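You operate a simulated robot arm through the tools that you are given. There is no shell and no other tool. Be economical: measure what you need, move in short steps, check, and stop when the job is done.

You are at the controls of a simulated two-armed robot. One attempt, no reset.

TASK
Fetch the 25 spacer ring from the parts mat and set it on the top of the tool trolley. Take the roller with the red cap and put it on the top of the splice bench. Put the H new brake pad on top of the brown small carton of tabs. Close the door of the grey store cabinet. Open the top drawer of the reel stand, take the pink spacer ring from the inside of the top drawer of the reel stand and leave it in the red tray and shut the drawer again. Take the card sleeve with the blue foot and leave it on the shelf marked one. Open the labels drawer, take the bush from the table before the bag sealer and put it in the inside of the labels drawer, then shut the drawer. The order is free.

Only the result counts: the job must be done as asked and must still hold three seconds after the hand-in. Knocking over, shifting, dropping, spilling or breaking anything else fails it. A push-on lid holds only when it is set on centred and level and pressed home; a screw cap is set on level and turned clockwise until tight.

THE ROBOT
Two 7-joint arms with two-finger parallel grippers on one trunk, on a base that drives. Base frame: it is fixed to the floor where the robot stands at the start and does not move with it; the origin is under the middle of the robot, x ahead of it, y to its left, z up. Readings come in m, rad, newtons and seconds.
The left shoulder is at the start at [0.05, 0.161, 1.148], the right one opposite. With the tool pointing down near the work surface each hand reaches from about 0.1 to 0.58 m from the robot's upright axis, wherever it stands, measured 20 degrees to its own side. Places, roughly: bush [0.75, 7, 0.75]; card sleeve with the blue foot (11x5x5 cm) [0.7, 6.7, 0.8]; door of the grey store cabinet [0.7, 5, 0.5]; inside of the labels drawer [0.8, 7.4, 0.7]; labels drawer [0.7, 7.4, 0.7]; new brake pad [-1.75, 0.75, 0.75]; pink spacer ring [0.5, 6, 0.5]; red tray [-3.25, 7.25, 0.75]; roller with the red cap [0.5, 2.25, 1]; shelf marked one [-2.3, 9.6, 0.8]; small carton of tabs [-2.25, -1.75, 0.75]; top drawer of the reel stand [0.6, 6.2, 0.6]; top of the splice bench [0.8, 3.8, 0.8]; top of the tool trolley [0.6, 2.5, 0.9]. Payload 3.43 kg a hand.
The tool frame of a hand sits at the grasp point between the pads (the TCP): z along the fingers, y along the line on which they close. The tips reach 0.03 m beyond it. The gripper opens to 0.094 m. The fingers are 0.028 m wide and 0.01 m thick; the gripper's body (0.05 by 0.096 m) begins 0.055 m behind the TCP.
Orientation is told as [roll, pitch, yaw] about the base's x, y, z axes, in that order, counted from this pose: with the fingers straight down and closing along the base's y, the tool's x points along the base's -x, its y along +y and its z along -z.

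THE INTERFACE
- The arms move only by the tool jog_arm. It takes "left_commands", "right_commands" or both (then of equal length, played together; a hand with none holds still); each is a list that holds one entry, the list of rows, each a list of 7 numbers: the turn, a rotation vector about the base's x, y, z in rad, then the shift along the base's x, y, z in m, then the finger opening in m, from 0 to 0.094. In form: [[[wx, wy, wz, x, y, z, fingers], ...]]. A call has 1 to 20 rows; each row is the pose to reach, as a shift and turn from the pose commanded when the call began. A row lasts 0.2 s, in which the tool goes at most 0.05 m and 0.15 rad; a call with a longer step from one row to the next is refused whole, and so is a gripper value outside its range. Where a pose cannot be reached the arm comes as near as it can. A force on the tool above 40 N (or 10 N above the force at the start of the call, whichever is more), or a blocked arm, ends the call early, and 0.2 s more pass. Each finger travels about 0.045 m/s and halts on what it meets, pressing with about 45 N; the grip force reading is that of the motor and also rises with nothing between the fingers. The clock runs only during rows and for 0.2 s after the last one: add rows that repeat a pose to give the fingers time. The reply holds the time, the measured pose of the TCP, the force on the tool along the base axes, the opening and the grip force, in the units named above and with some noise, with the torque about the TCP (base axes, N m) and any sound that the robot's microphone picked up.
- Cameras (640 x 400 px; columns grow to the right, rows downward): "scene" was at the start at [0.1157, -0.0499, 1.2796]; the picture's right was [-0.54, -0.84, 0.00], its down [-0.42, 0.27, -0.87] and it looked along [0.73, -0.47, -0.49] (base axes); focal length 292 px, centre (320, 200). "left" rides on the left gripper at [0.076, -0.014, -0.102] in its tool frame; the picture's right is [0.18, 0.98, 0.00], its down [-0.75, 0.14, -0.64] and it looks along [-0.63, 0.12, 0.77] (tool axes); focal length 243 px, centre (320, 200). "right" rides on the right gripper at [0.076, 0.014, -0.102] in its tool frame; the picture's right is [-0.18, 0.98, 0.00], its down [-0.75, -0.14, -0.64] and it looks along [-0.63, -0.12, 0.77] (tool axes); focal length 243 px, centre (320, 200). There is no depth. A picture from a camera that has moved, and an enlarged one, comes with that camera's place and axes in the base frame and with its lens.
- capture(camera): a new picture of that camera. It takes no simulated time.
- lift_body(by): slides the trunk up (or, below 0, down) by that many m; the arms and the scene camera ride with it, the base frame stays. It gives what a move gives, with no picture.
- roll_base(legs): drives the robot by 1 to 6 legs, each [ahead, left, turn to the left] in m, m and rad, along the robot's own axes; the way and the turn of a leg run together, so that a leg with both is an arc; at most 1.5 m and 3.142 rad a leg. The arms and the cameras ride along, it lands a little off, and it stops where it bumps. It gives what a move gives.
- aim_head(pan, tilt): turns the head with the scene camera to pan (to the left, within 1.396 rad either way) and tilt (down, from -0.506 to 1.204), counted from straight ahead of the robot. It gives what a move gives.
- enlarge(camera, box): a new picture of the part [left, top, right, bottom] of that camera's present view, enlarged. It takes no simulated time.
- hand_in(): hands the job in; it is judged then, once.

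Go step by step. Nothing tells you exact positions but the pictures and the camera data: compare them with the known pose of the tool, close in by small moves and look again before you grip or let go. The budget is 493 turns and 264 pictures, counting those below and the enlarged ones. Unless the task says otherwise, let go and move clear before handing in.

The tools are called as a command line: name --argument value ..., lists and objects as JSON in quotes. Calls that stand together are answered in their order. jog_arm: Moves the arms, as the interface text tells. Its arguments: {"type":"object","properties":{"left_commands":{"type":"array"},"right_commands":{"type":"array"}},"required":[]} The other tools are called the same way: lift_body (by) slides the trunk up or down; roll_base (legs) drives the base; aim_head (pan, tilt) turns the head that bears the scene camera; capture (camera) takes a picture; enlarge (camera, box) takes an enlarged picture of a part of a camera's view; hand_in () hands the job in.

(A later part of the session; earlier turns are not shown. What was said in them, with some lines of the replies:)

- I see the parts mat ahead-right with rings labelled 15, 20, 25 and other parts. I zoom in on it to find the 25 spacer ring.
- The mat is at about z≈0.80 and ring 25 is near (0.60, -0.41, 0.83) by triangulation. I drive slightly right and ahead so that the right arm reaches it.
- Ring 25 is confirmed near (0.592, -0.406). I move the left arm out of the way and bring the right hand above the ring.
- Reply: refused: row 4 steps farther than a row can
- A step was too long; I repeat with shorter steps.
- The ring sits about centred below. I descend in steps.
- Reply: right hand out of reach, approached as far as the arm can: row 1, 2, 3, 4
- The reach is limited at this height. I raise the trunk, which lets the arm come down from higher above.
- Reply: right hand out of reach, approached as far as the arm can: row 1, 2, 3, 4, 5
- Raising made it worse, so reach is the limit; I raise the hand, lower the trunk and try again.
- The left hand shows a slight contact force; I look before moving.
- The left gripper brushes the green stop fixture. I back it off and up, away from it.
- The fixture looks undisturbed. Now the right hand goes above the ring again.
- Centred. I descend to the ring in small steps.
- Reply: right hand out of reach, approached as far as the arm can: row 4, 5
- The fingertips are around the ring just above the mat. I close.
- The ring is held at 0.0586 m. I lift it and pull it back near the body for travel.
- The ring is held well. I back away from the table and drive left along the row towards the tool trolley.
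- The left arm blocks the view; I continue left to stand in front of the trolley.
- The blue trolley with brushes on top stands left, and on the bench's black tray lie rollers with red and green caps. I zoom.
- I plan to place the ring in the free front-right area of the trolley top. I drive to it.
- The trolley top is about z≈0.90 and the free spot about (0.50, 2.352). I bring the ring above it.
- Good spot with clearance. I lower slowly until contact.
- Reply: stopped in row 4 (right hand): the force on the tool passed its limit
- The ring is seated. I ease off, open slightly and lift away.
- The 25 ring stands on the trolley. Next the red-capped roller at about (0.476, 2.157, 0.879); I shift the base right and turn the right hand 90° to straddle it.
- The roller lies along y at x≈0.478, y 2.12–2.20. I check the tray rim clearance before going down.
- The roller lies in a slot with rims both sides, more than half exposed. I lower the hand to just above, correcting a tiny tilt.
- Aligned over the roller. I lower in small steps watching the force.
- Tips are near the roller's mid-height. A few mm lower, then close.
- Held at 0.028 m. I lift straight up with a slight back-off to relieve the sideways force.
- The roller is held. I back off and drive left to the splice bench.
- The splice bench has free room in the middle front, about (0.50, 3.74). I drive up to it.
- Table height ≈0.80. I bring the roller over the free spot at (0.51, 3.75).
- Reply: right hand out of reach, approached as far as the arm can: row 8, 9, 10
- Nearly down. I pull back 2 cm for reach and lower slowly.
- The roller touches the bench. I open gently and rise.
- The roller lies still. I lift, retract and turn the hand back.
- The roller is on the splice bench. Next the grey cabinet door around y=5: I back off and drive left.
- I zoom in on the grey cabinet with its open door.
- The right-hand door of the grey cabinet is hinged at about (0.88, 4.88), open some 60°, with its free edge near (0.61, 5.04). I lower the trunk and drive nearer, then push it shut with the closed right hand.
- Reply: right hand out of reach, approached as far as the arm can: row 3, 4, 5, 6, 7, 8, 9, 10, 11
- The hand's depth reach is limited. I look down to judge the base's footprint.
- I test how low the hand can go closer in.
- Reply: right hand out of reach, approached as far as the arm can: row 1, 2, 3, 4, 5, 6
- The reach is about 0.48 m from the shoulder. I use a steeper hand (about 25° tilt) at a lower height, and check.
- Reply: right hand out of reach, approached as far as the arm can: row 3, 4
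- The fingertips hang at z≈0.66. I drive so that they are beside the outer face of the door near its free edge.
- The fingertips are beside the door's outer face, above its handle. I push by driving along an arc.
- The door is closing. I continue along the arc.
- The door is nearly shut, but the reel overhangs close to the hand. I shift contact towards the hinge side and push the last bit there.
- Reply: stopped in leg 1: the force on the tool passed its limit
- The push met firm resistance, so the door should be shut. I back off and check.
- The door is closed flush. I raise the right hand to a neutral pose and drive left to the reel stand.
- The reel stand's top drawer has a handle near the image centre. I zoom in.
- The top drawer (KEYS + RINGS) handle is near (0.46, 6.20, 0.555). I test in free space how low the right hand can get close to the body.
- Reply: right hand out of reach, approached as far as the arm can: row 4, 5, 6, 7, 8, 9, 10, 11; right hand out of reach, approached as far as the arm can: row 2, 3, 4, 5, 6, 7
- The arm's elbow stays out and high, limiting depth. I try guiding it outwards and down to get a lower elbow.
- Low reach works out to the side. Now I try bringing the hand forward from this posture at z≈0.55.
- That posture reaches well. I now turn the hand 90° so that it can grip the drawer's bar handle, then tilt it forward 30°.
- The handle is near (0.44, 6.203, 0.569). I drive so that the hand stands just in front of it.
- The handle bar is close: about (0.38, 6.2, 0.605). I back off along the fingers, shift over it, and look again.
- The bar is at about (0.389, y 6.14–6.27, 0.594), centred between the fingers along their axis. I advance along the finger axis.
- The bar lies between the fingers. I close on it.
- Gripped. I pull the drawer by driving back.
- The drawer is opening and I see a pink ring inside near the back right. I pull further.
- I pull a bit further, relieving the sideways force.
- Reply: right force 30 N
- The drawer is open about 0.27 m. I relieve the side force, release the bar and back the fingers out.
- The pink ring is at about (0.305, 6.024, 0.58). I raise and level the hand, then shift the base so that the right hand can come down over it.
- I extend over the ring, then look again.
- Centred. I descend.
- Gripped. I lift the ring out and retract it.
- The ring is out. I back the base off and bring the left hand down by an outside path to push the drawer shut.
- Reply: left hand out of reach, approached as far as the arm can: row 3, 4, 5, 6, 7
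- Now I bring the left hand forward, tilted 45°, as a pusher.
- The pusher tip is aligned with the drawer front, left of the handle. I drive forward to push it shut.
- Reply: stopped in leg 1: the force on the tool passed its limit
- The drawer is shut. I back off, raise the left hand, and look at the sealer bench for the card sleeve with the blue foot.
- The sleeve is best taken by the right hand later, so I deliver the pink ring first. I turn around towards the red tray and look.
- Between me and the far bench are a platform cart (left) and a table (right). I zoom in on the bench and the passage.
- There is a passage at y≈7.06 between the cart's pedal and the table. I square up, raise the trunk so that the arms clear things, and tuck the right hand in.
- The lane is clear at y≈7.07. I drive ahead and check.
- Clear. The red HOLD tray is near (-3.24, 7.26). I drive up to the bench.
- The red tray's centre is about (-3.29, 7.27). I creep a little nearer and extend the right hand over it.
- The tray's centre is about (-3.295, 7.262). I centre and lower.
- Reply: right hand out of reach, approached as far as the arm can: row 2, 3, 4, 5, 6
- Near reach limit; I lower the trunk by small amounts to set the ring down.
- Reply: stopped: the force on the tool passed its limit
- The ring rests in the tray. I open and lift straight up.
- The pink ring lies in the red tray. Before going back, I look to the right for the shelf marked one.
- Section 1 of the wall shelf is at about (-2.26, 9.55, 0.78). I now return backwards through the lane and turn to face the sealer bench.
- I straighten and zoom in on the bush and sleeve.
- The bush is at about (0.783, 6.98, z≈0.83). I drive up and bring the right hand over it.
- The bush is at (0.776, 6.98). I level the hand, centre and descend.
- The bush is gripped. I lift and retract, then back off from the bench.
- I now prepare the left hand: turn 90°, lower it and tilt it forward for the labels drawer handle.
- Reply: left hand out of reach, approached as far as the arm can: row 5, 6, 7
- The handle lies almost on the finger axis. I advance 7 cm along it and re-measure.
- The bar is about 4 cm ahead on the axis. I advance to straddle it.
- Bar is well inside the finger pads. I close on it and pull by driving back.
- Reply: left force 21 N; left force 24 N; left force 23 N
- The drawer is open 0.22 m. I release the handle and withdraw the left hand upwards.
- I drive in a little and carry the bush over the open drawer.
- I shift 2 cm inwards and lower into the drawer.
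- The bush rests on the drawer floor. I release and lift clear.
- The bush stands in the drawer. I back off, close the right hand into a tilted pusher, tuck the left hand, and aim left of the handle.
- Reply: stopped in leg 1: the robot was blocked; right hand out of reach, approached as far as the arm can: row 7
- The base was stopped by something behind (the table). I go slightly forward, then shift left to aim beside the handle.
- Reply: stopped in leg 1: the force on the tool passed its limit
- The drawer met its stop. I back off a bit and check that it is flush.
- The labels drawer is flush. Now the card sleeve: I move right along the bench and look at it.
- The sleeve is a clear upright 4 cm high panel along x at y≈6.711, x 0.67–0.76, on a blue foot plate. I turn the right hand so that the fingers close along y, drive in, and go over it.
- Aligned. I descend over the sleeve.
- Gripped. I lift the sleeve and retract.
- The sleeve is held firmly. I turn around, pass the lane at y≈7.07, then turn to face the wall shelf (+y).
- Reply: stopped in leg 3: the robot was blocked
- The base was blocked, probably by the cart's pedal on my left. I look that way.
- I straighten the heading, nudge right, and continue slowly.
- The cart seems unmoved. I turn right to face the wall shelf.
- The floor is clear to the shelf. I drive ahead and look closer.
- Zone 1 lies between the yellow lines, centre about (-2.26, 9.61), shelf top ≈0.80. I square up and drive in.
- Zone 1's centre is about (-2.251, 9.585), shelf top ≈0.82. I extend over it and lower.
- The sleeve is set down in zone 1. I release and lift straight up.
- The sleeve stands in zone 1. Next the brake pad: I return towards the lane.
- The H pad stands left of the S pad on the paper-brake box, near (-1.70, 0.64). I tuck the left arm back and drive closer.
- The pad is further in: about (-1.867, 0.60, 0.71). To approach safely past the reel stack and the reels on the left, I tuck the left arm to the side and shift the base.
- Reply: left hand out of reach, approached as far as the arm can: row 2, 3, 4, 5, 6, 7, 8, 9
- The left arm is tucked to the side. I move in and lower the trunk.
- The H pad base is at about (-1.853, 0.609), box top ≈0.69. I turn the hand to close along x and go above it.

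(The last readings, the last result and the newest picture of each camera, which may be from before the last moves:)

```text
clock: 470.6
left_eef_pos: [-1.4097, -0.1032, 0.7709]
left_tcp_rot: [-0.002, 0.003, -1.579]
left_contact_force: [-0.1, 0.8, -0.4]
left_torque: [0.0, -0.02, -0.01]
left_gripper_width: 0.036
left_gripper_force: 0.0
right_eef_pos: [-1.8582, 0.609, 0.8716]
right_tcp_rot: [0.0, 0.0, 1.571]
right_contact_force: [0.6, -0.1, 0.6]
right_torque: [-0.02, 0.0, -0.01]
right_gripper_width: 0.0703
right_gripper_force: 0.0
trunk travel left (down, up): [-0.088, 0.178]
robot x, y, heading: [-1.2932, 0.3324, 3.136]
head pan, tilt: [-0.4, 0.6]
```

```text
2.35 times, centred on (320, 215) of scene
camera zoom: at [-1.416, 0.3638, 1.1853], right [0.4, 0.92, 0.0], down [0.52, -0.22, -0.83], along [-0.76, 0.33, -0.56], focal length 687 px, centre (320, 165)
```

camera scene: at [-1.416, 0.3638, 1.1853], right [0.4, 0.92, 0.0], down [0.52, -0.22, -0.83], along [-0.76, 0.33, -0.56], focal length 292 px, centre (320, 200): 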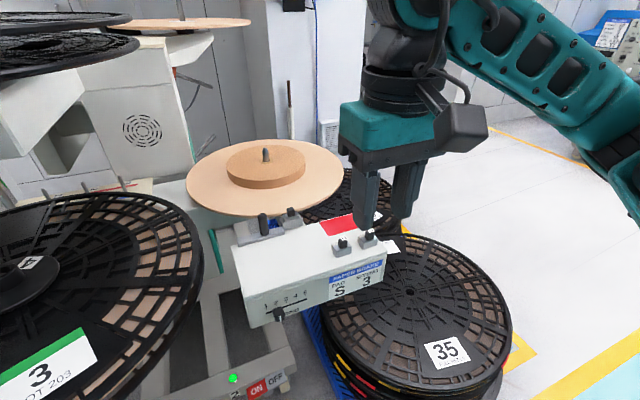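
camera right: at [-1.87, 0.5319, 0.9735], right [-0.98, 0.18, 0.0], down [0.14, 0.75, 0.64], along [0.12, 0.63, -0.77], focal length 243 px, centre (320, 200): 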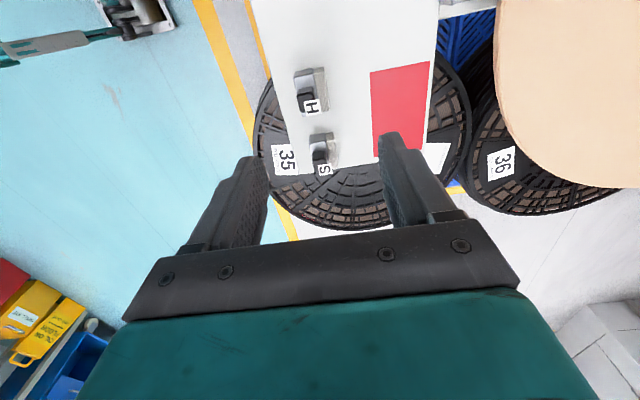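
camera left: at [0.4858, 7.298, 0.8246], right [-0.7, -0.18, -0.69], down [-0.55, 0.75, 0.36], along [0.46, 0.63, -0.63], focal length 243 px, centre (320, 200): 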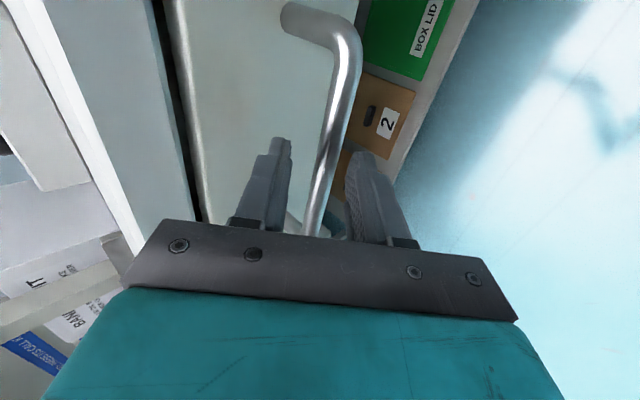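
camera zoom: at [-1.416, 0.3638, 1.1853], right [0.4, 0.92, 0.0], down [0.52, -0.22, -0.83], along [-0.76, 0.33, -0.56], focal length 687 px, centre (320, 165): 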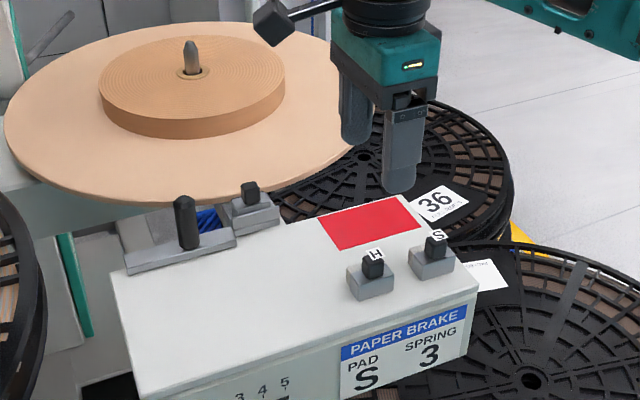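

jog_arm --right_commands '[[[0, 0, 0, 0.012, -0.006, -0.03, 0.064], [0, 0, 0, 0.012, -0.006, -0.07, 0.064], [0, 0, 0, 0.012, -0.006, -0.105, 0.064], [0, 0, 0, 0.012, -0.006, -0.105, 0.064]]]'

capture --camera "right"

enlarge --camera "scene" --box '[270, 170, 430, 290]'

```text
clock: 471.6
left_eef_pos: [-1.4102, -0.102, 0.7721]
left_tcp_rot: [-0.002, 0.002, -1.58]
left_contact_force: [0.4, 0.4, 0.8]
left_torque: [-0.01, 0.01, -0.04]
left_gripper_width: 0.0359
left_gripper_force: 0.1
right_eef_pos: [-1.8441, 0.6042, 0.7671]
right_tcp_rot: [-0.002, 0.0, 1.572]
right_contact_force: [0.5, -0.4, 0.4]
right_torque: [-0.01, 0.03, 0.01]
right_gripper_width: 0.0642
right_gripper_force: 0.1
trunk travel left (down, up): [-0.088, 0.178]
robot x, y, heading: [-1.294, 0.3304, 3.132]
head pan, tilt: [-0.4, 0.6]
```

```text
80 pictures are left
camera right: at [-1.8558, 0.5281, 0.8706], right [-0.98, 0.18, 0.0], down [0.14, 0.75, 0.64], along [0.12, 0.63, -0.77], focal length 243 px, centre (320, 200)
```

right: 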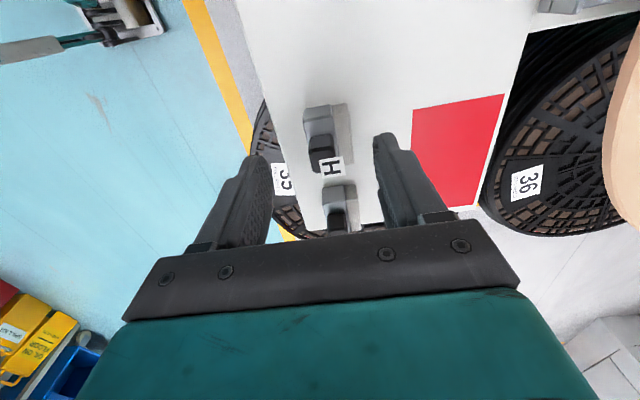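

```text
3.33 times, centred on (350, 230) of scene
camera zoom: at [-1.416, 0.3638, 1.1853], right [0.4, 0.92, 0.0], down [0.52, -0.22, -0.83], along [-0.76, 0.33, -0.56], focal length 973 px, centre (220, 100)
```

zoom: 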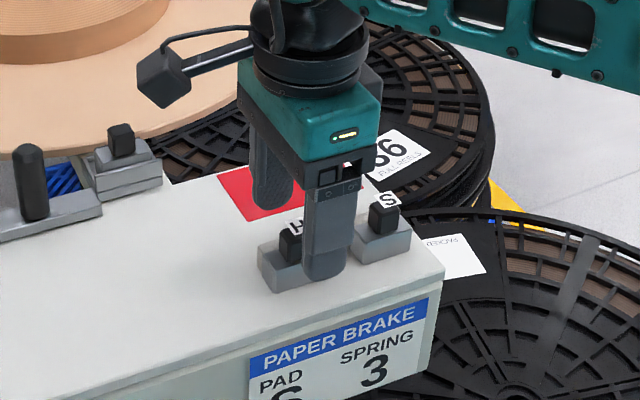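

jog_arm --right_commands '[[[0, 0, 0, -0.002, -0.003, -0.012, 0.064], [0, 0, 0, -0.002, -0.003, -0.022, 0.064], [0, 0, 0, -0.002, -0.003, -0.03, 0.064], [0, 0, 0, -0.002, -0.003, -0.034, 0.064], [0, 0, 0, -0.002, -0.003, -0.034, 0.064]]]'

enlarge --camera "scene" --box '[290, 190, 410, 280]'

capture --camera "right"

```text
clock: 472.8
left_eef_pos: [-1.4091, -0.1015, 0.7716]
left_tcp_rot: [-0.002, 0.003, -1.581]
left_contact_force: [-0.2, 0.1, -0.2]
left_torque: [-0.03, -0.01, -0.01]
left_gripper_width: 0.036
left_gripper_force: 0.0
right_eef_pos: [-1.8431, 0.6017, 0.7364]
right_tcp_rot: [0.0, 0.001, 1.572]
right_contact_force: [0.3, 0.2, -0.7]
right_torque: [0.02, 0.0, -0.02]
right_gripper_width: 0.064
right_gripper_force: 0.1
trunk travel left (down, up): [-0.088, 0.178]
robot x, y, heading: [-1.2936, 0.3308, 3.13]
head pan, tilt: [-0.4, 0.6]
```

```text
4.44 times, centred on (350, 235) of scene
camera zoom: at [-1.416, 0.3638, 1.1853], right [0.4, 0.92, 0.0], down [0.52, -0.22, -0.83], along [-0.76, 0.33, -0.56], focal length 1297 px, centre (187, 44)
```

zoom: 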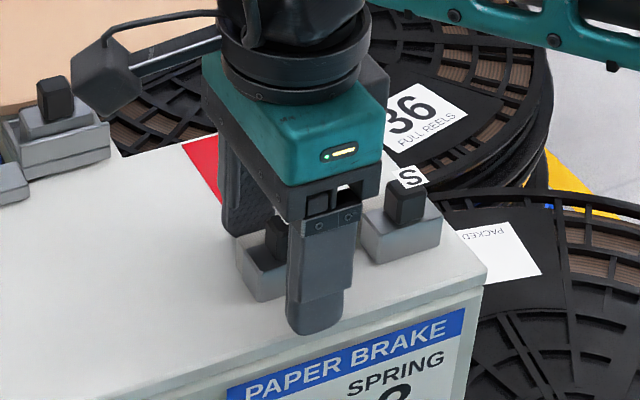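

```text
77 pictures are left
camera right: at [-1.8564, 0.5244, 0.8381], right [-0.98, 0.18, 0.0], down [0.14, 0.75, 0.64], along [0.12, 0.63, -0.77], focal length 243 px, centre (320, 200)
```

right: 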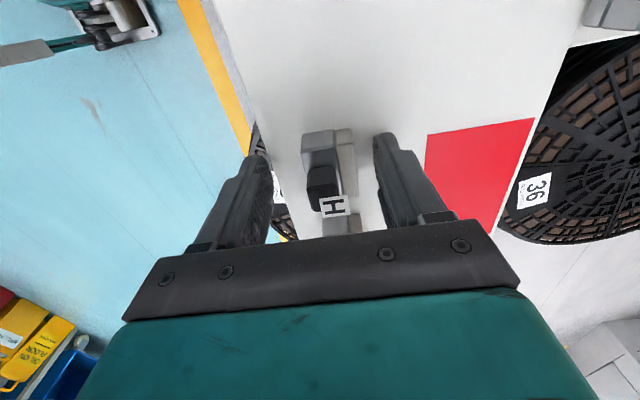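

jog_arm --right_commands '[[[0, 0, 0, -0.002, 0, -0.004, 0.064], [0, 0, 0, -0.002, 0, -0.008, 0.064], [0, 0, 0, -0.002, 0, -0.011, 0.064], [0, 0, 0, -0.002, 0, -0.011, 0.064]]]'

enlarge --camera "scene" --box '[290, 190, 410, 280]'

```text
clock: 473.8
left_eef_pos: [-1.4078, -0.1031, 0.7701]
left_tcp_rot: [-0.004, 0.002, -1.579]
left_contact_force: [0.1, -0.4, 0.4]
left_torque: [-0.01, 0.02, 0.02]
left_gripper_width: 0.0359
left_gripper_force: 0.1
right_eef_pos: [-1.8446, 0.6012, 0.73]
right_tcp_rot: [0.009, 0.0, 1.571]
right_contact_force: [2.8, 4.2, 32.9]
right_torque: [0.07, -1.28, 0.38]
right_gripper_width: 0.0651
right_gripper_force: 0.8
trunk travel left (down, up): [-0.088, 0.178]
robot x, y, heading: [-1.2947, 0.3275, 3.13]
head pan, tilt: [-0.4, 0.6]
```

```text
4.44 times, centred on (350, 235) of scene
camera zoom: at [-1.4133, 0.3628, 1.1862], right [0.4, 0.92, 0.0], down [0.52, -0.22, -0.83], along [-0.76, 0.33, -0.56], focal length 1297 px, centre (187, 44)
```

zoom: 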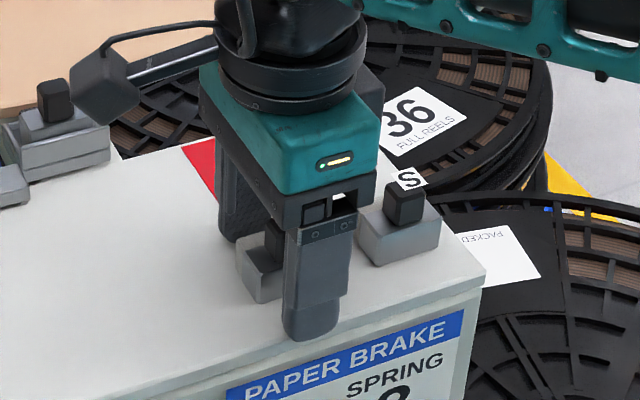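

The tips touch the box top (≈0.70). I rise 4 mm and close on the pad.

jog_arm --right_commands '[[[0, 0, 0, 0, 0, 0.006, 0.064], [0, 0, 0, 0, 0, 0.01, 0.064], [0, 0, 0, 0, 0, 0.01, 0.055], [0, 0, 0, 0, 0, 0.01, 0.045], [0, 0, 0, 0, 0, 0.01, 0.03], [0, 0, 0, 0, 0, 0.01, 0.02], [0, 0, 0, 0, 0, 0.01, 0.02]]]'

capture --camera "right"

enlarge --camera "scene" --box '[290, 190, 410, 280]'

```text
clock: 475.4
left_eef_pos: [-1.4093, -0.102, 0.7711]
left_tcp_rot: [-0.002, 0.001, -1.579]
left_contact_force: [0.0, 0.2, -0.1]
left_torque: [0.01, -0.01, -0.02]
left_gripper_width: 0.036
left_gripper_force: 0.1
right_eef_pos: [-1.8487, 0.6009, 0.734]
right_tcp_rot: [-0.001, -0.001, 1.569]
right_contact_force: [0.7, 0.0, -0.4]
right_torque: [0.0, 0.03, 0.0]
right_gripper_width: 0.0293
right_gripper_force: 45.0
trunk travel left (down, up): [-0.088, 0.178]
robot x, y, heading: [-1.2926, 0.3267, 3.131]
head pan, tilt: [-0.4, 0.6]
```

```text
75 pictures are left
camera right: at [-1.86, 0.5234, 0.8371], right [-0.98, 0.18, 0.0], down [0.14, 0.75, 0.64], along [0.12, 0.63, -0.77], focal length 243 px, centre (320, 200)
```

right: 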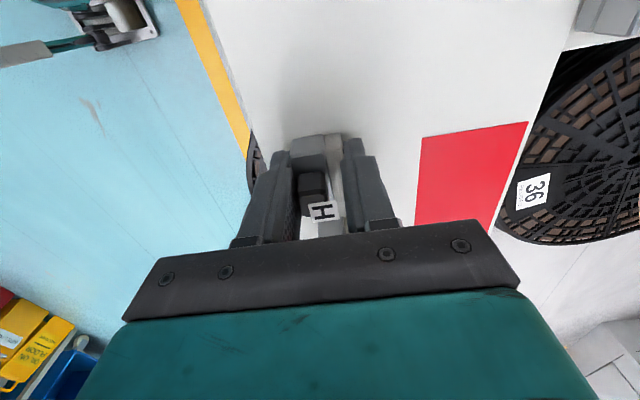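

```text
4.44 times, centred on (350, 235) of scene
camera zoom: at [-1.4161, 0.3639, 1.1853], right [0.4, 0.92, 0.0], down [0.52, -0.22, -0.83], along [-0.76, 0.33, -0.56], focal length 1297 px, centre (187, 44)
```

zoom: 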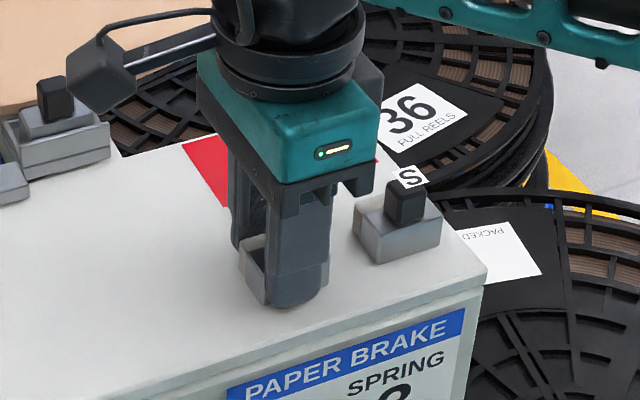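

The H pad is gripped. I lift it and retract, then back away from the machine.

jog_arm --right_commands '[[[0, 0, 0, 0, 0, 0.02, 0.02], [0, 0, 0, 0, 0, 0.06, 0.02], [0, 0, 0, 0, 0, 0.1, 0.02], [0, 0, 0, 0.02, 0, 0.14, 0.02], [0, 0, 0, 0.05, 0, 0.18, 0.02], [0, 0, 0, 0.09, 0, 0.2, 0.02], [0, 0, 0, 0.13, 0, 0.22, 0.02], [0, 0, 0, 0.17, 0, 0.24, 0.02], [0, 0, 0, 0.2, 0, 0.26, 0.02]]]'

roll_base --legs '[[-0.55, 0, 0]]'

capture --camera "right"

```text
clock: 477.4
left_eef_pos: [-1.4088, -0.1027, 0.7704]
left_tcp_rot: [-0.001, 0.002, -1.58]
left_contact_force: [-0.8, -0.5, -0.8]
left_torque: [0.04, -0.03, -0.01]
left_gripper_width: 0.0361
left_gripper_force: 0.1
right_eef_pos: [-1.6439, 0.6039, 0.9928]
right_tcp_rot: [-0.001, 0.0, 1.57]
right_contact_force: [-0.3, 0.6, -0.8]
right_torque: [-0.01, 0.01, -0.01]
right_gripper_width: 0.0292
right_gripper_force: 44.5
trunk travel left (down, up): [-0.088, 0.178]
robot x, y, heading: [-1.2982, 0.3292, 3.136]
head pan, tilt: [-0.4, 0.6]
```

```text
clock: 480.6
left_eef_pos: [-0.8562, -0.1074, 0.7709]
left_tcp_rot: [-0.001, 0.002, -1.58]
left_contact_force: [-0.6, 0.1, -0.5]
left_torque: [0.0, -0.03, -0.01]
left_gripper_width: 0.036
left_gripper_force: 0.0
right_eef_pos: [-1.0919, 0.5989, 0.9935]
right_tcp_rot: [0.0, 0.001, 1.573]
right_contact_force: [-1.0, 1.1, -0.1]
right_torque: [-0.02, 0.0, 0.03]
right_gripper_width: 0.0291
right_gripper_force: 44.7
trunk travel left (down, up): [-0.088, 0.178]
robot x, y, heading: [-0.745, 0.3265, 3.135]
head pan, tilt: [-0.4, 0.6]
```

```text
73 pictures are left
camera right: at [-1.1053, 0.5221, 1.0957], right [-0.98, 0.18, 0.0], down [0.14, 0.75, 0.64], along [0.12, 0.63, -0.77], focal length 243 px, centre (320, 200)
```

right: 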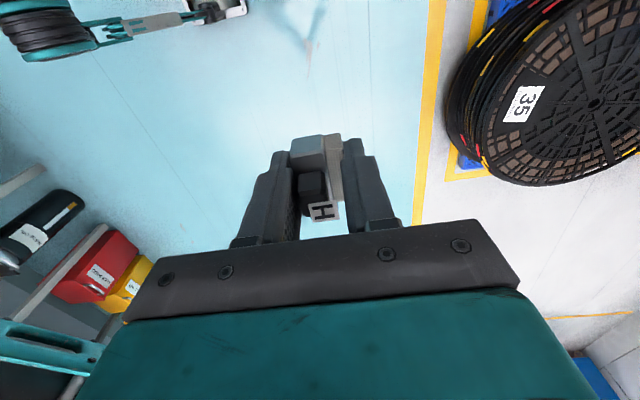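

The pad is secure. I strafe left (−y) towards the carton's table and look.

roll_base --legs '[[0, 1.0, 0], [0, 0.9, 0]]'

aim_head --pan 0.0 --tilt 0.4

capture --camera "scene"

```text
clock: 490.1
left_eef_pos: [-0.9348, -1.9918, 0.7709]
left_tcp_rot: [-0.004, 0.002, -1.628]
left_contact_force: [0.2, 0.3, 0.5]
left_torque: [0.02, -0.01, 0.0]
left_gripper_width: 0.0358
left_gripper_force: 0.0
right_eef_pos: [-1.1368, -1.2745, 0.992]
right_tcp_rot: [0.0, -0.002, 1.523]
right_contact_force: [0.0, -0.5, -0.1]
right_torque: [-0.02, -0.02, -0.02]
right_gripper_width: 0.0292
right_gripper_force: 45.2
trunk travel left (down, up): [-0.088, 0.178]
robot x, y, heading: [-0.8001, -1.5663, 3.087]
head pan, tilt: [-0.4, 0.6]
```

```text
clock: 491.0
left_eef_pos: [-0.9359, -1.9928, 0.7703]
left_tcp_rot: [-0.002, 0.002, -1.628]
left_contact_force: [-0.4, 0.1, 0.3]
left_torque: [-0.01, -0.02, 0.0]
left_gripper_width: 0.0359
left_gripper_force: 0.1
right_eef_pos: [-1.137, -1.2757, 0.9938]
right_tcp_rot: [0.0, 0.001, 1.523]
right_contact_force: [0.8, 0.6, -0.8]
right_torque: [0.01, -0.03, -0.02]
right_gripper_width: 0.0291
right_gripper_force: 45.1
trunk travel left (down, up): [-0.088, 0.178]
robot x, y, heading: [-0.8005, -1.5636, 3.082]
head pan, tilt: [0.0, 0.4]
```

```text
72 pictures are left
camera scene: at [-0.9332, -1.5595, 1.2035], right [0.06, 1.0, 0.0], down [0.39, -0.02, -0.92], along [-0.92, 0.05, -0.39], focal length 292 px, centre (320, 200)
```

scene: 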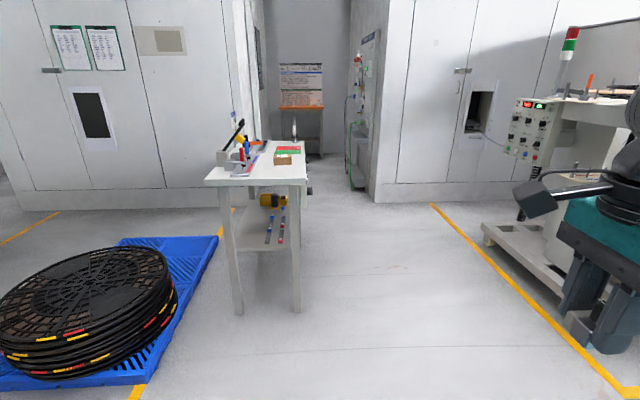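

enlarge --camera "scene" --box '[190, 110, 340, 210]'

```text
4.00 times, centred on (265, 160) of scene
camera zoom: at [-0.9332, -1.5595, 1.2035], right [0.06, 1.0, 0.0], down [0.39, -0.02, -0.92], along [-0.92, 0.05, -0.39], focal length 1167 px, centre (540, 360)
```

zoom: 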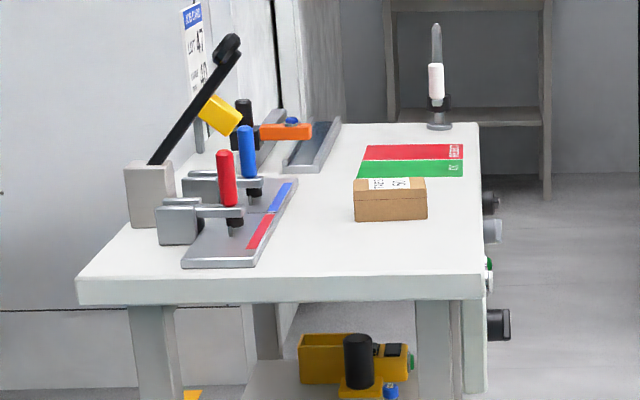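

roll_base --legs '[[0, 0, 0.057], [0.65, 0, 0]]'

aim_head --pan 0.0 --tilt 0.55

capture --camera "scene"

```text
clock: 495.0
left_eef_pos: [-1.5559, -1.9979, 0.7706]
left_tcp_rot: [0.001, 0.001, -1.574]
left_contact_force: [-0.3, 0.5, 0.0]
left_torque: [0.01, 0.0, 0.0]
left_gripper_width: 0.0361
left_gripper_force: 0.1
right_eef_pos: [-1.7965, -1.2936, 0.9936]
right_tcp_rot: [0.001, -0.004, 1.577]
right_contact_force: [-0.8, 0.9, -0.8]
right_torque: [0.0, 0.0, -0.01]
right_gripper_width: 0.0288
right_gripper_force: 45.3
trunk travel left (down, up): [-0.088, 0.178]
robot x, y, heading: [-1.446, -1.5673, 3.139]
head pan, tilt: [0.0, 0.4]
```

```text
clock: 495.7
left_eef_pos: [-1.5563, -1.998, 0.7706]
left_tcp_rot: [-0.002, 0.002, -1.573]
left_contact_force: [0.9, -0.8, 0.3]
left_torque: [0.03, 0.03, -0.01]
left_gripper_width: 0.0361
left_gripper_force: 0.1
right_eef_pos: [-1.7957, -1.2944, 0.9926]
right_tcp_rot: [-0.001, -0.001, 1.576]
right_contact_force: [0.5, 0.4, -0.3]
right_torque: [-0.04, 0.02, -0.04]
right_gripper_width: 0.0291
right_gripper_force: 44.9
trunk travel left (down, up): [-0.088, 0.178]
robot x, y, heading: [-1.4416, -1.5647, 3.141]
head pan, tilt: [0.0, 0.55]
```

```text
70 pictures are left
camera scene: at [-1.5743, -1.5665, 1.1899], right [0.0, 1.0, 0.0], down [0.52, 0.0, -0.85], along [-0.85, 0.0, -0.52], focal length 292 px, centre (320, 200)
```

scene: 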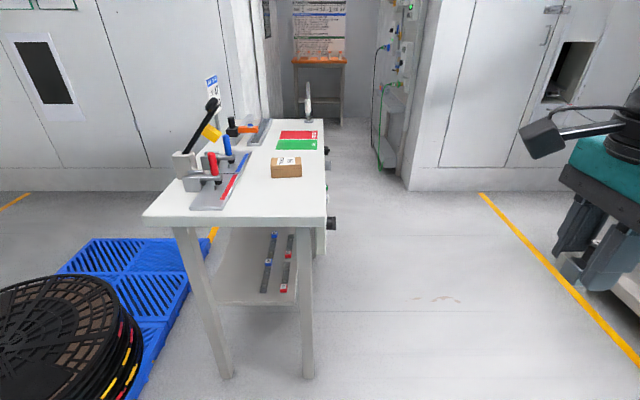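

The carton is at about (-2.361, -1.668), centre z≈0.82. I raise the trunk and approach the table's end.

lift_body --by 0.1

roll_base --legs '[[0, 0.22, 0], [0.34, 0, 0]]'

aim_head --pan -0.15 --tilt 0.6

capture --camera "scene"

```text
clock: 497.0
left_eef_pos: [-1.5559, -1.9982, 0.8699]
left_tcp_rot: [-0.002, 0.002, -1.572]
left_contact_force: [0.0, -0.6, -0.9]
left_torque: [0.01, -0.01, -0.02]
left_gripper_width: 0.0362
left_gripper_force: 0.0
right_eef_pos: [-1.7957, -1.294, 1.093]
right_tcp_rot: [0.001, -0.001, 1.578]
right_contact_force: [-0.6, 0.0, -0.4]
right_torque: [-0.01, 0.0, 0.0]
right_gripper_width: 0.029
right_gripper_force: 45.2
trunk travel left (down, up): [-0.188, 0.078]
robot x, y, heading: [-1.4473, -1.5656, 3.142]
head pan, tilt: [0.0, 0.55]
```

```text
clock: 500.5
left_eef_pos: [-1.8792, -2.221, 0.8701]
left_tcp_rot: [0.002, 0.003, -1.567]
left_contact_force: [0.4, 0.4, -0.4]
left_torque: [-0.01, 0.01, -0.02]
left_gripper_width: 0.0357
left_gripper_force: 0.0
right_eef_pos: [-2.1246, -1.518, 1.0916]
right_tcp_rot: [-0.001, 0.001, 1.585]
right_contact_force: [-0.1, 0.2, -0.3]
right_torque: [-0.04, -0.03, -0.01]
right_gripper_width: 0.0291
right_gripper_force: 44.8
trunk travel left (down, up): [-0.188, 0.078]
robot x, y, heading: [-1.7687, -1.7863, -3.138]
head pan, tilt: [0.0, 0.55]
```

```text
clock: 501.2
left_eef_pos: [-1.8804, -2.2204, 0.8708]
left_tcp_rot: [-0.001, 0.002, -1.565]
left_contact_force: [-0.4, 0.7, 0.4]
left_torque: [-0.01, -0.01, 0.02]
left_gripper_width: 0.0359
left_gripper_force: 0.0
right_eef_pos: [-2.124, -1.5182, 1.0935]
right_tcp_rot: [0.0, 0.0, 1.584]
right_contact_force: [-0.5, -0.2, -1.2]
right_torque: [-0.02, -0.01, 0.0]
right_gripper_width: 0.029
right_gripper_force: 44.6
trunk travel left (down, up): [-0.188, 0.078]
robot x, y, heading: [-1.7717, -1.788, -3.139]
head pan, tilt: [-0.15, 0.6]
```

```text
69 pictures are left
camera scene: at [-1.8981, -1.7755, 1.2853], right [0.14, 0.99, 0.0], down [0.56, -0.08, -0.83], along [-0.82, 0.12, -0.56], focal length 292 px, centre (320, 200)
```

scene: 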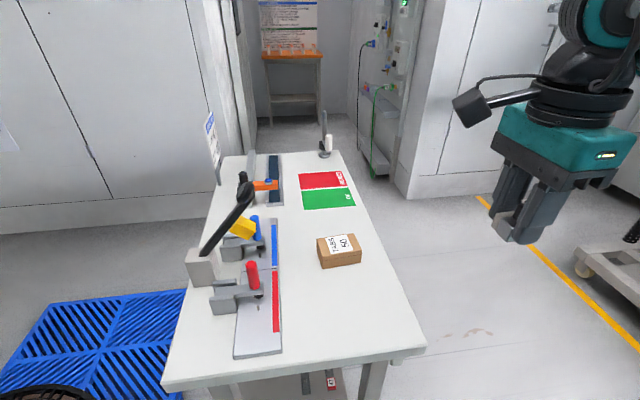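

enlarge --camera "scene" --box '[290, 215, 390, 285]'

```text
5.71 times, centred on (340, 250) of scene
camera zoom: at [-1.8981, -1.7755, 1.2853], right [0.14, 0.99, 0.0], down [0.56, -0.08, -0.83], along [-0.82, 0.12, -0.56], focal length 1668 px, centre (206, -86)
```

zoom: 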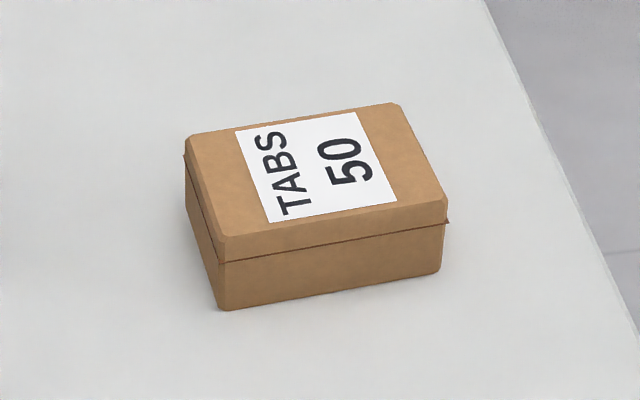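

The carton's top is at z≈0.844, centre (-2.361, -1.666). I carry the pad over it.

jog_arm --right_commands '[[[0, 0, -0.013, -0.03, -0.02, 0, 0.02], [0, 0, -0.013, -0.06, -0.045, 0, 0.02], [0, 0, -0.013, -0.09, -0.07, -0.01, 0.02], [0, 0, -0.013, -0.12, -0.095, -0.02, 0.02], [0, 0, -0.013, -0.15, -0.12, -0.03, 0.02], [0, 0, -0.013, -0.18, -0.14, -0.05, 0.02], [0, 0, -0.013, -0.21, -0.148, -0.08, 0.02], [0, 0, -0.013, -0.237, -0.148, -0.11, 0.02], [0, 0, -0.013, -0.237, -0.148, -0.15, 0.02], [0, 0, -0.013, -0.237, -0.148, -0.16, 0.02], [0, 0, -0.013, -0.237, -0.148, -0.16, 0.02]]]'

capture --camera "right"

enlarge --camera "scene" --box '[260, 150, 440, 290]'

```text
clock: 503.6
left_eef_pos: [-1.8795, -2.2215, 0.8704]
left_tcp_rot: [-0.002, 0.0, -1.567]
left_contact_force: [0.4, -0.2, 1.1]
left_torque: [-0.04, -0.03, 0.02]
left_gripper_width: 0.0359
left_gripper_force: 0.1
right_eef_pos: [-2.3618, -1.6651, 0.9332]
right_tcp_rot: [0.001, 0.0, 1.574]
right_contact_force: [-0.2, -0.4, -0.5]
right_torque: [0.01, -0.01, 0.01]
right_gripper_width: 0.0291
right_gripper_force: 45.2
trunk travel left (down, up): [-0.188, 0.078]
robot x, y, heading: [-1.7711, -1.786, -3.135]
head pan, tilt: [-0.15, 0.6]
```

```text
67 pictures are left
camera right: at [-2.3754, -1.7428, 1.0354], right [-0.98, 0.18, 0.0], down [0.14, 0.75, 0.64], along [0.12, 0.63, -0.77], focal length 243 px, centre (320, 200)
```

right: 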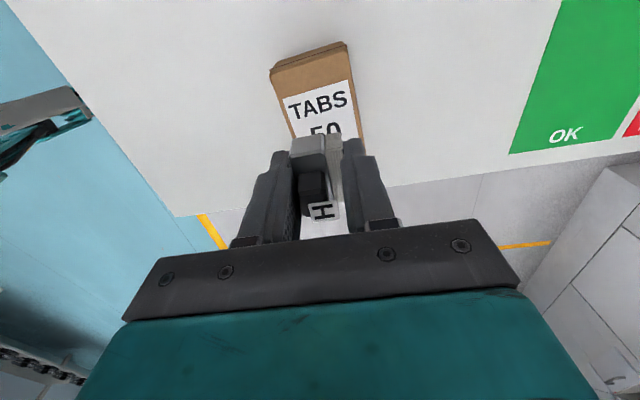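

```text
2.86 times, centred on (350, 220) of scene
camera zoom: at [-1.8981, -1.7755, 1.2853], right [0.14, 0.99, 0.0], down [0.56, -0.08, -0.83], along [-0.82, 0.12, -0.56], focal length 834 px, centre (234, 143)
```

zoom: 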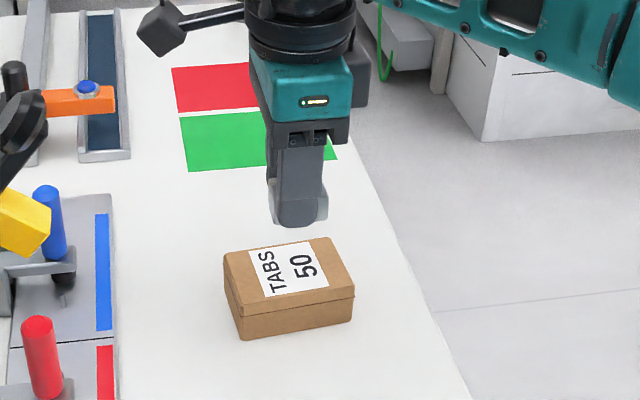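

Alignment agrees. I lower gently.

jog_arm --right_commands '[[[0, 0, 0, -0.001, -0.002, -0.02, 0.02], [0, 0, 0, -0.001, -0.002, -0.035, 0.02], [0, 0, 0, -0.001, -0.002, -0.044, 0.02], [0, 0, 0, -0.001, -0.002, -0.048, 0.02], [0, 0, 0, -0.001, -0.002, -0.051, 0.02]]]'

enlarge --camera "scene" --box '[280, 180, 400, 280]'

```text
clock: 504.8
left_eef_pos: [-1.8791, -2.2202, 0.8703]
left_tcp_rot: [-0.001, 0.002, -1.565]
left_contact_force: [0.7, -0.4, -0.1]
left_torque: [0.0, 0.02, -0.02]
left_gripper_width: 0.036
left_gripper_force: 0.0
right_eef_pos: [-2.3636, -1.6668, 0.882]
right_tcp_rot: [-0.001, 0.001, 1.571]
right_contact_force: [0.2, -0.4, -1.0]
right_torque: [-0.02, 0.0, -0.01]
right_gripper_width: 0.0289
right_gripper_force: 45.2
trunk travel left (down, up): [-0.188, 0.078]
robot x, y, heading: [-1.7723, -1.7884, -3.137]
head pan, tilt: [-0.15, 0.6]
```

```text
4.00 times, centred on (340, 230) of scene
camera zoom: at [-1.8982, -1.7755, 1.2853], right [0.14, 0.99, 0.0], down [0.56, -0.08, -0.83], along [-0.82, 0.12, -0.56], focal length 1167 px, centre (240, 80)
```

zoom: 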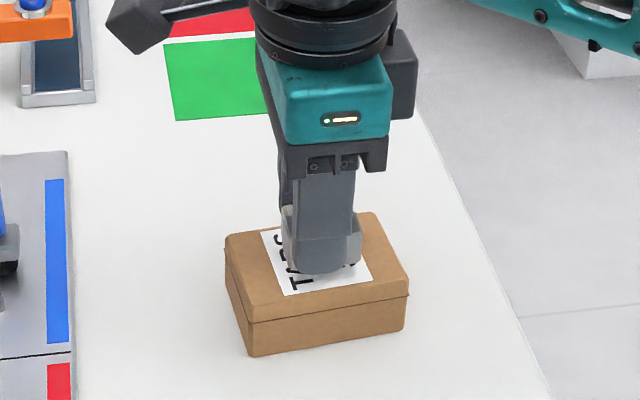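

jog_arm --right_commands '[[[0, 0, 0, 0, 0, -0.002, 0.02], [0, 0, 0, 0, 0, -0.004, 0.02], [0, 0, 0, 0, 0, -0.006, 0.02], [0, 0, 0, 0, 0, -0.008, 0.02]]]'

enlarge --camera "scene" --box '[280, 180, 400, 280]'

```text
clock: 505.8
left_eef_pos: [-1.8789, -2.2199, 0.8713]
left_tcp_rot: [-0.002, 0.002, -1.565]
left_contact_force: [0.4, -0.1, 0.0]
left_torque: [0.01, 0.01, -0.03]
left_gripper_width: 0.0361
left_gripper_force: 0.0
right_eef_pos: [-2.3628, -1.6675, 0.8729]
right_tcp_rot: [0.001, 0.0, 1.574]
right_contact_force: [0.8, 0.0, 3.8]
right_torque: [0.1, 0.03, -0.02]
right_gripper_width: 0.0291
right_gripper_force: 45.1
trunk travel left (down, up): [-0.188, 0.078]
robot x, y, heading: [-1.768, -1.7863, -3.133]
head pan, tilt: [-0.15, 0.6]
```

```text
4.00 times, centred on (340, 230) of scene
camera zoom: at [-1.8976, -1.7756, 1.2855], right [0.14, 0.99, 0.0], down [0.56, -0.08, -0.83], along [-0.82, 0.12, -0.56], focal length 1167 px, centre (240, 80)
```

zoom: 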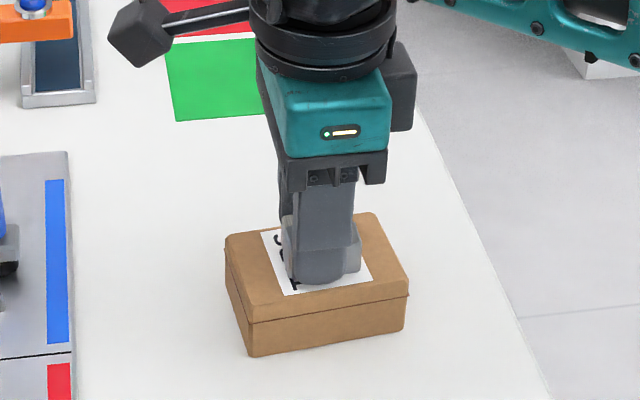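

Light contact (about 4 N): the pad rests on the carton. I open slowly and lift.

jog_arm --right_commands '[[[0, 0, 0, 0, 0, 0, 0.029], [0, 0, 0, 0, 0, 0, 0.032], [0, 0, 0, 0, 0, 0, 0.038], [0, 0, 0, 0, 0, 0, 0.048], [0, 0, 0, 0, 0, 0, 0.06], [0, 0, 0, 0, 0, 0, 0.06], [0, 0, 0, 0, 0, 0.015, 0.06], [0, 0, 0, 0, 0, 0.05, 0.06], [0, 0, 0, 0, 0, 0.09, 0.06], [0, 0, 0, 0, 0, 0.13, 0.06], [0, 0, 0, 0.02, 0.02, 0.16, 0.06], [0, 0, 0, 0.05, 0.04, 0.19, 0.06], [0, 0, 0, 0.08, 0.06, 0.21, 0.06], [0, 0, 0, 0.11, 0.08, 0.22, 0.06], [0, 0, 0, 0.14, 0.1, 0.22, 0.06]]]'

enlarge --camera "scene" --box '[260, 160, 420, 290]'

```text
clock: 509.0
left_eef_pos: [-1.879, -2.2198, 0.8713]
left_tcp_rot: [-0.002, 0.002, -1.564]
left_contact_force: [1.0, 0.0, -0.8]
left_torque: [0.0, 0.01, -0.01]
left_gripper_width: 0.0356
left_gripper_force: 0.1
right_eef_pos: [-2.2198, -1.5675, 1.0927]
right_tcp_rot: [0.0, 0.0, 1.571]
right_contact_force: [0.4, -0.6, 0.5]
right_torque: [0.01, 0.0, 0.03]
right_gripper_width: 0.0599
right_gripper_force: 0.0
trunk travel left (down, up): [-0.188, 0.078]
robot x, y, heading: [-1.7741, -1.7849, -3.137]
head pan, tilt: [-0.15, 0.6]
```

```text
3.08 times, centred on (340, 225) of scene
camera zoom: at [-1.8977, -1.7751, 1.2854], right [0.14, 0.99, 0.0], down [0.56, -0.08, -0.83], along [-0.82, 0.12, -0.56], focal length 898 px, centre (258, 123)
```

zoom: 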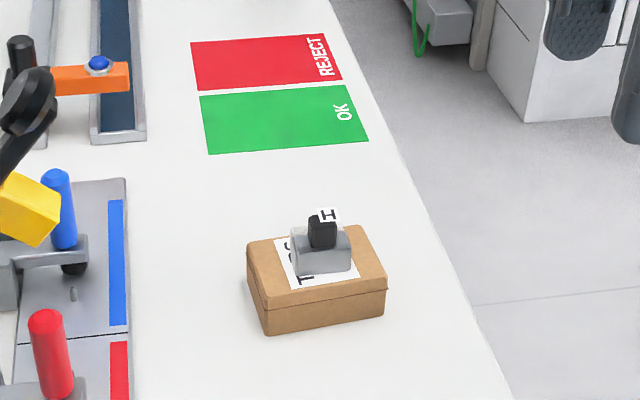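

The H pad sits flat and centred on the brown carton. I back the robot off clear before handing in.

roll_base --legs '[[-0.4, 0, 0]]'

capture --camera "scene"

```text
clock: 511.5
left_eef_pos: [-1.4791, -2.2174, 0.8715]
left_tcp_rot: [-0.002, 0.001, -1.558]
left_contact_force: [0.6, -0.7, 0.4]
left_torque: [0.0, -0.03, 0.0]
left_gripper_width: 0.0358
left_gripper_force: 0.0
right_eef_pos: [-1.8241, -1.5679, 1.0918]
right_tcp_rot: [0.0, 0.0, 1.579]
right_contact_force: [-0.1, 0.6, 0.1]
right_torque: [0.0, 0.05, -0.02]
right_gripper_width: 0.06
right_gripper_force: 0.0
trunk travel left (down, up): [-0.188, 0.078]
robot x, y, heading: [-1.3721, -1.7848, -3.127]
head pan, tilt: [-0.15, 0.6]
```

```text
62 pictures are left
camera scene: at [-1.5008, -1.7728, 1.2854], right [0.14, 0.99, 0.0], down [0.56, -0.08, -0.83], along [-0.82, 0.11, -0.56], focal length 292 px, centre (320, 200)
```

scene: 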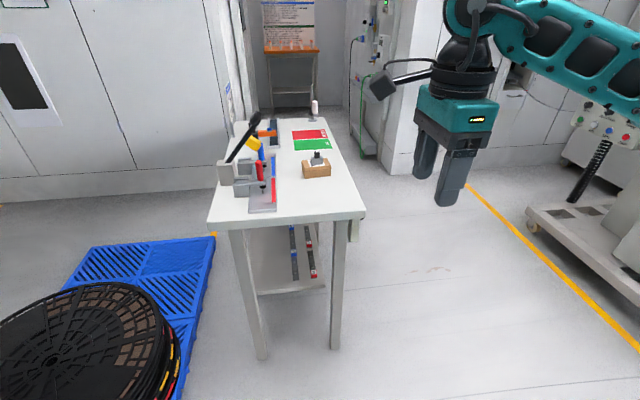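

Everything asked for is done and both hands are clear, so I hand in.

hand_in

```text
The job is handed in.
```

I finished all seven tasks and handed the job in. I checked each result in the camera pictures as I went, but did not go round again at the end.

- **25 spacer ring:** it is on the top of the tool trolley.
- **Red-capped roller:** it lies on the splice bench.
- **H brake pad:** it sits flat and centred on the brown carton of tabs.
- **Grey cabinet door:** it is closed and flush.
- **Pink ring:** it is in the red tray, and the reel stand's top drawer is shut.
- **Blue-footed sleeve:** it stands in the zone marked one on the wall shelf.
- **Bush:** it is in the labels drawer, which is shut.

Three light contacts could count against the job:

- **Green stop fixture:** the left gripper touched it at about 5 N while I was reaching for the 25 ring. It looked undisturbed afterwards.
- **Platform cart:** the base was stopped once, most likely by its pedal. A later picture put the cart within about 5 cm of its earlier position, which is as closely as I could measure.
- **Table behind the labels bench:** the base was also stopped once while backing up, most likely by this table. I did not check whether it moved.
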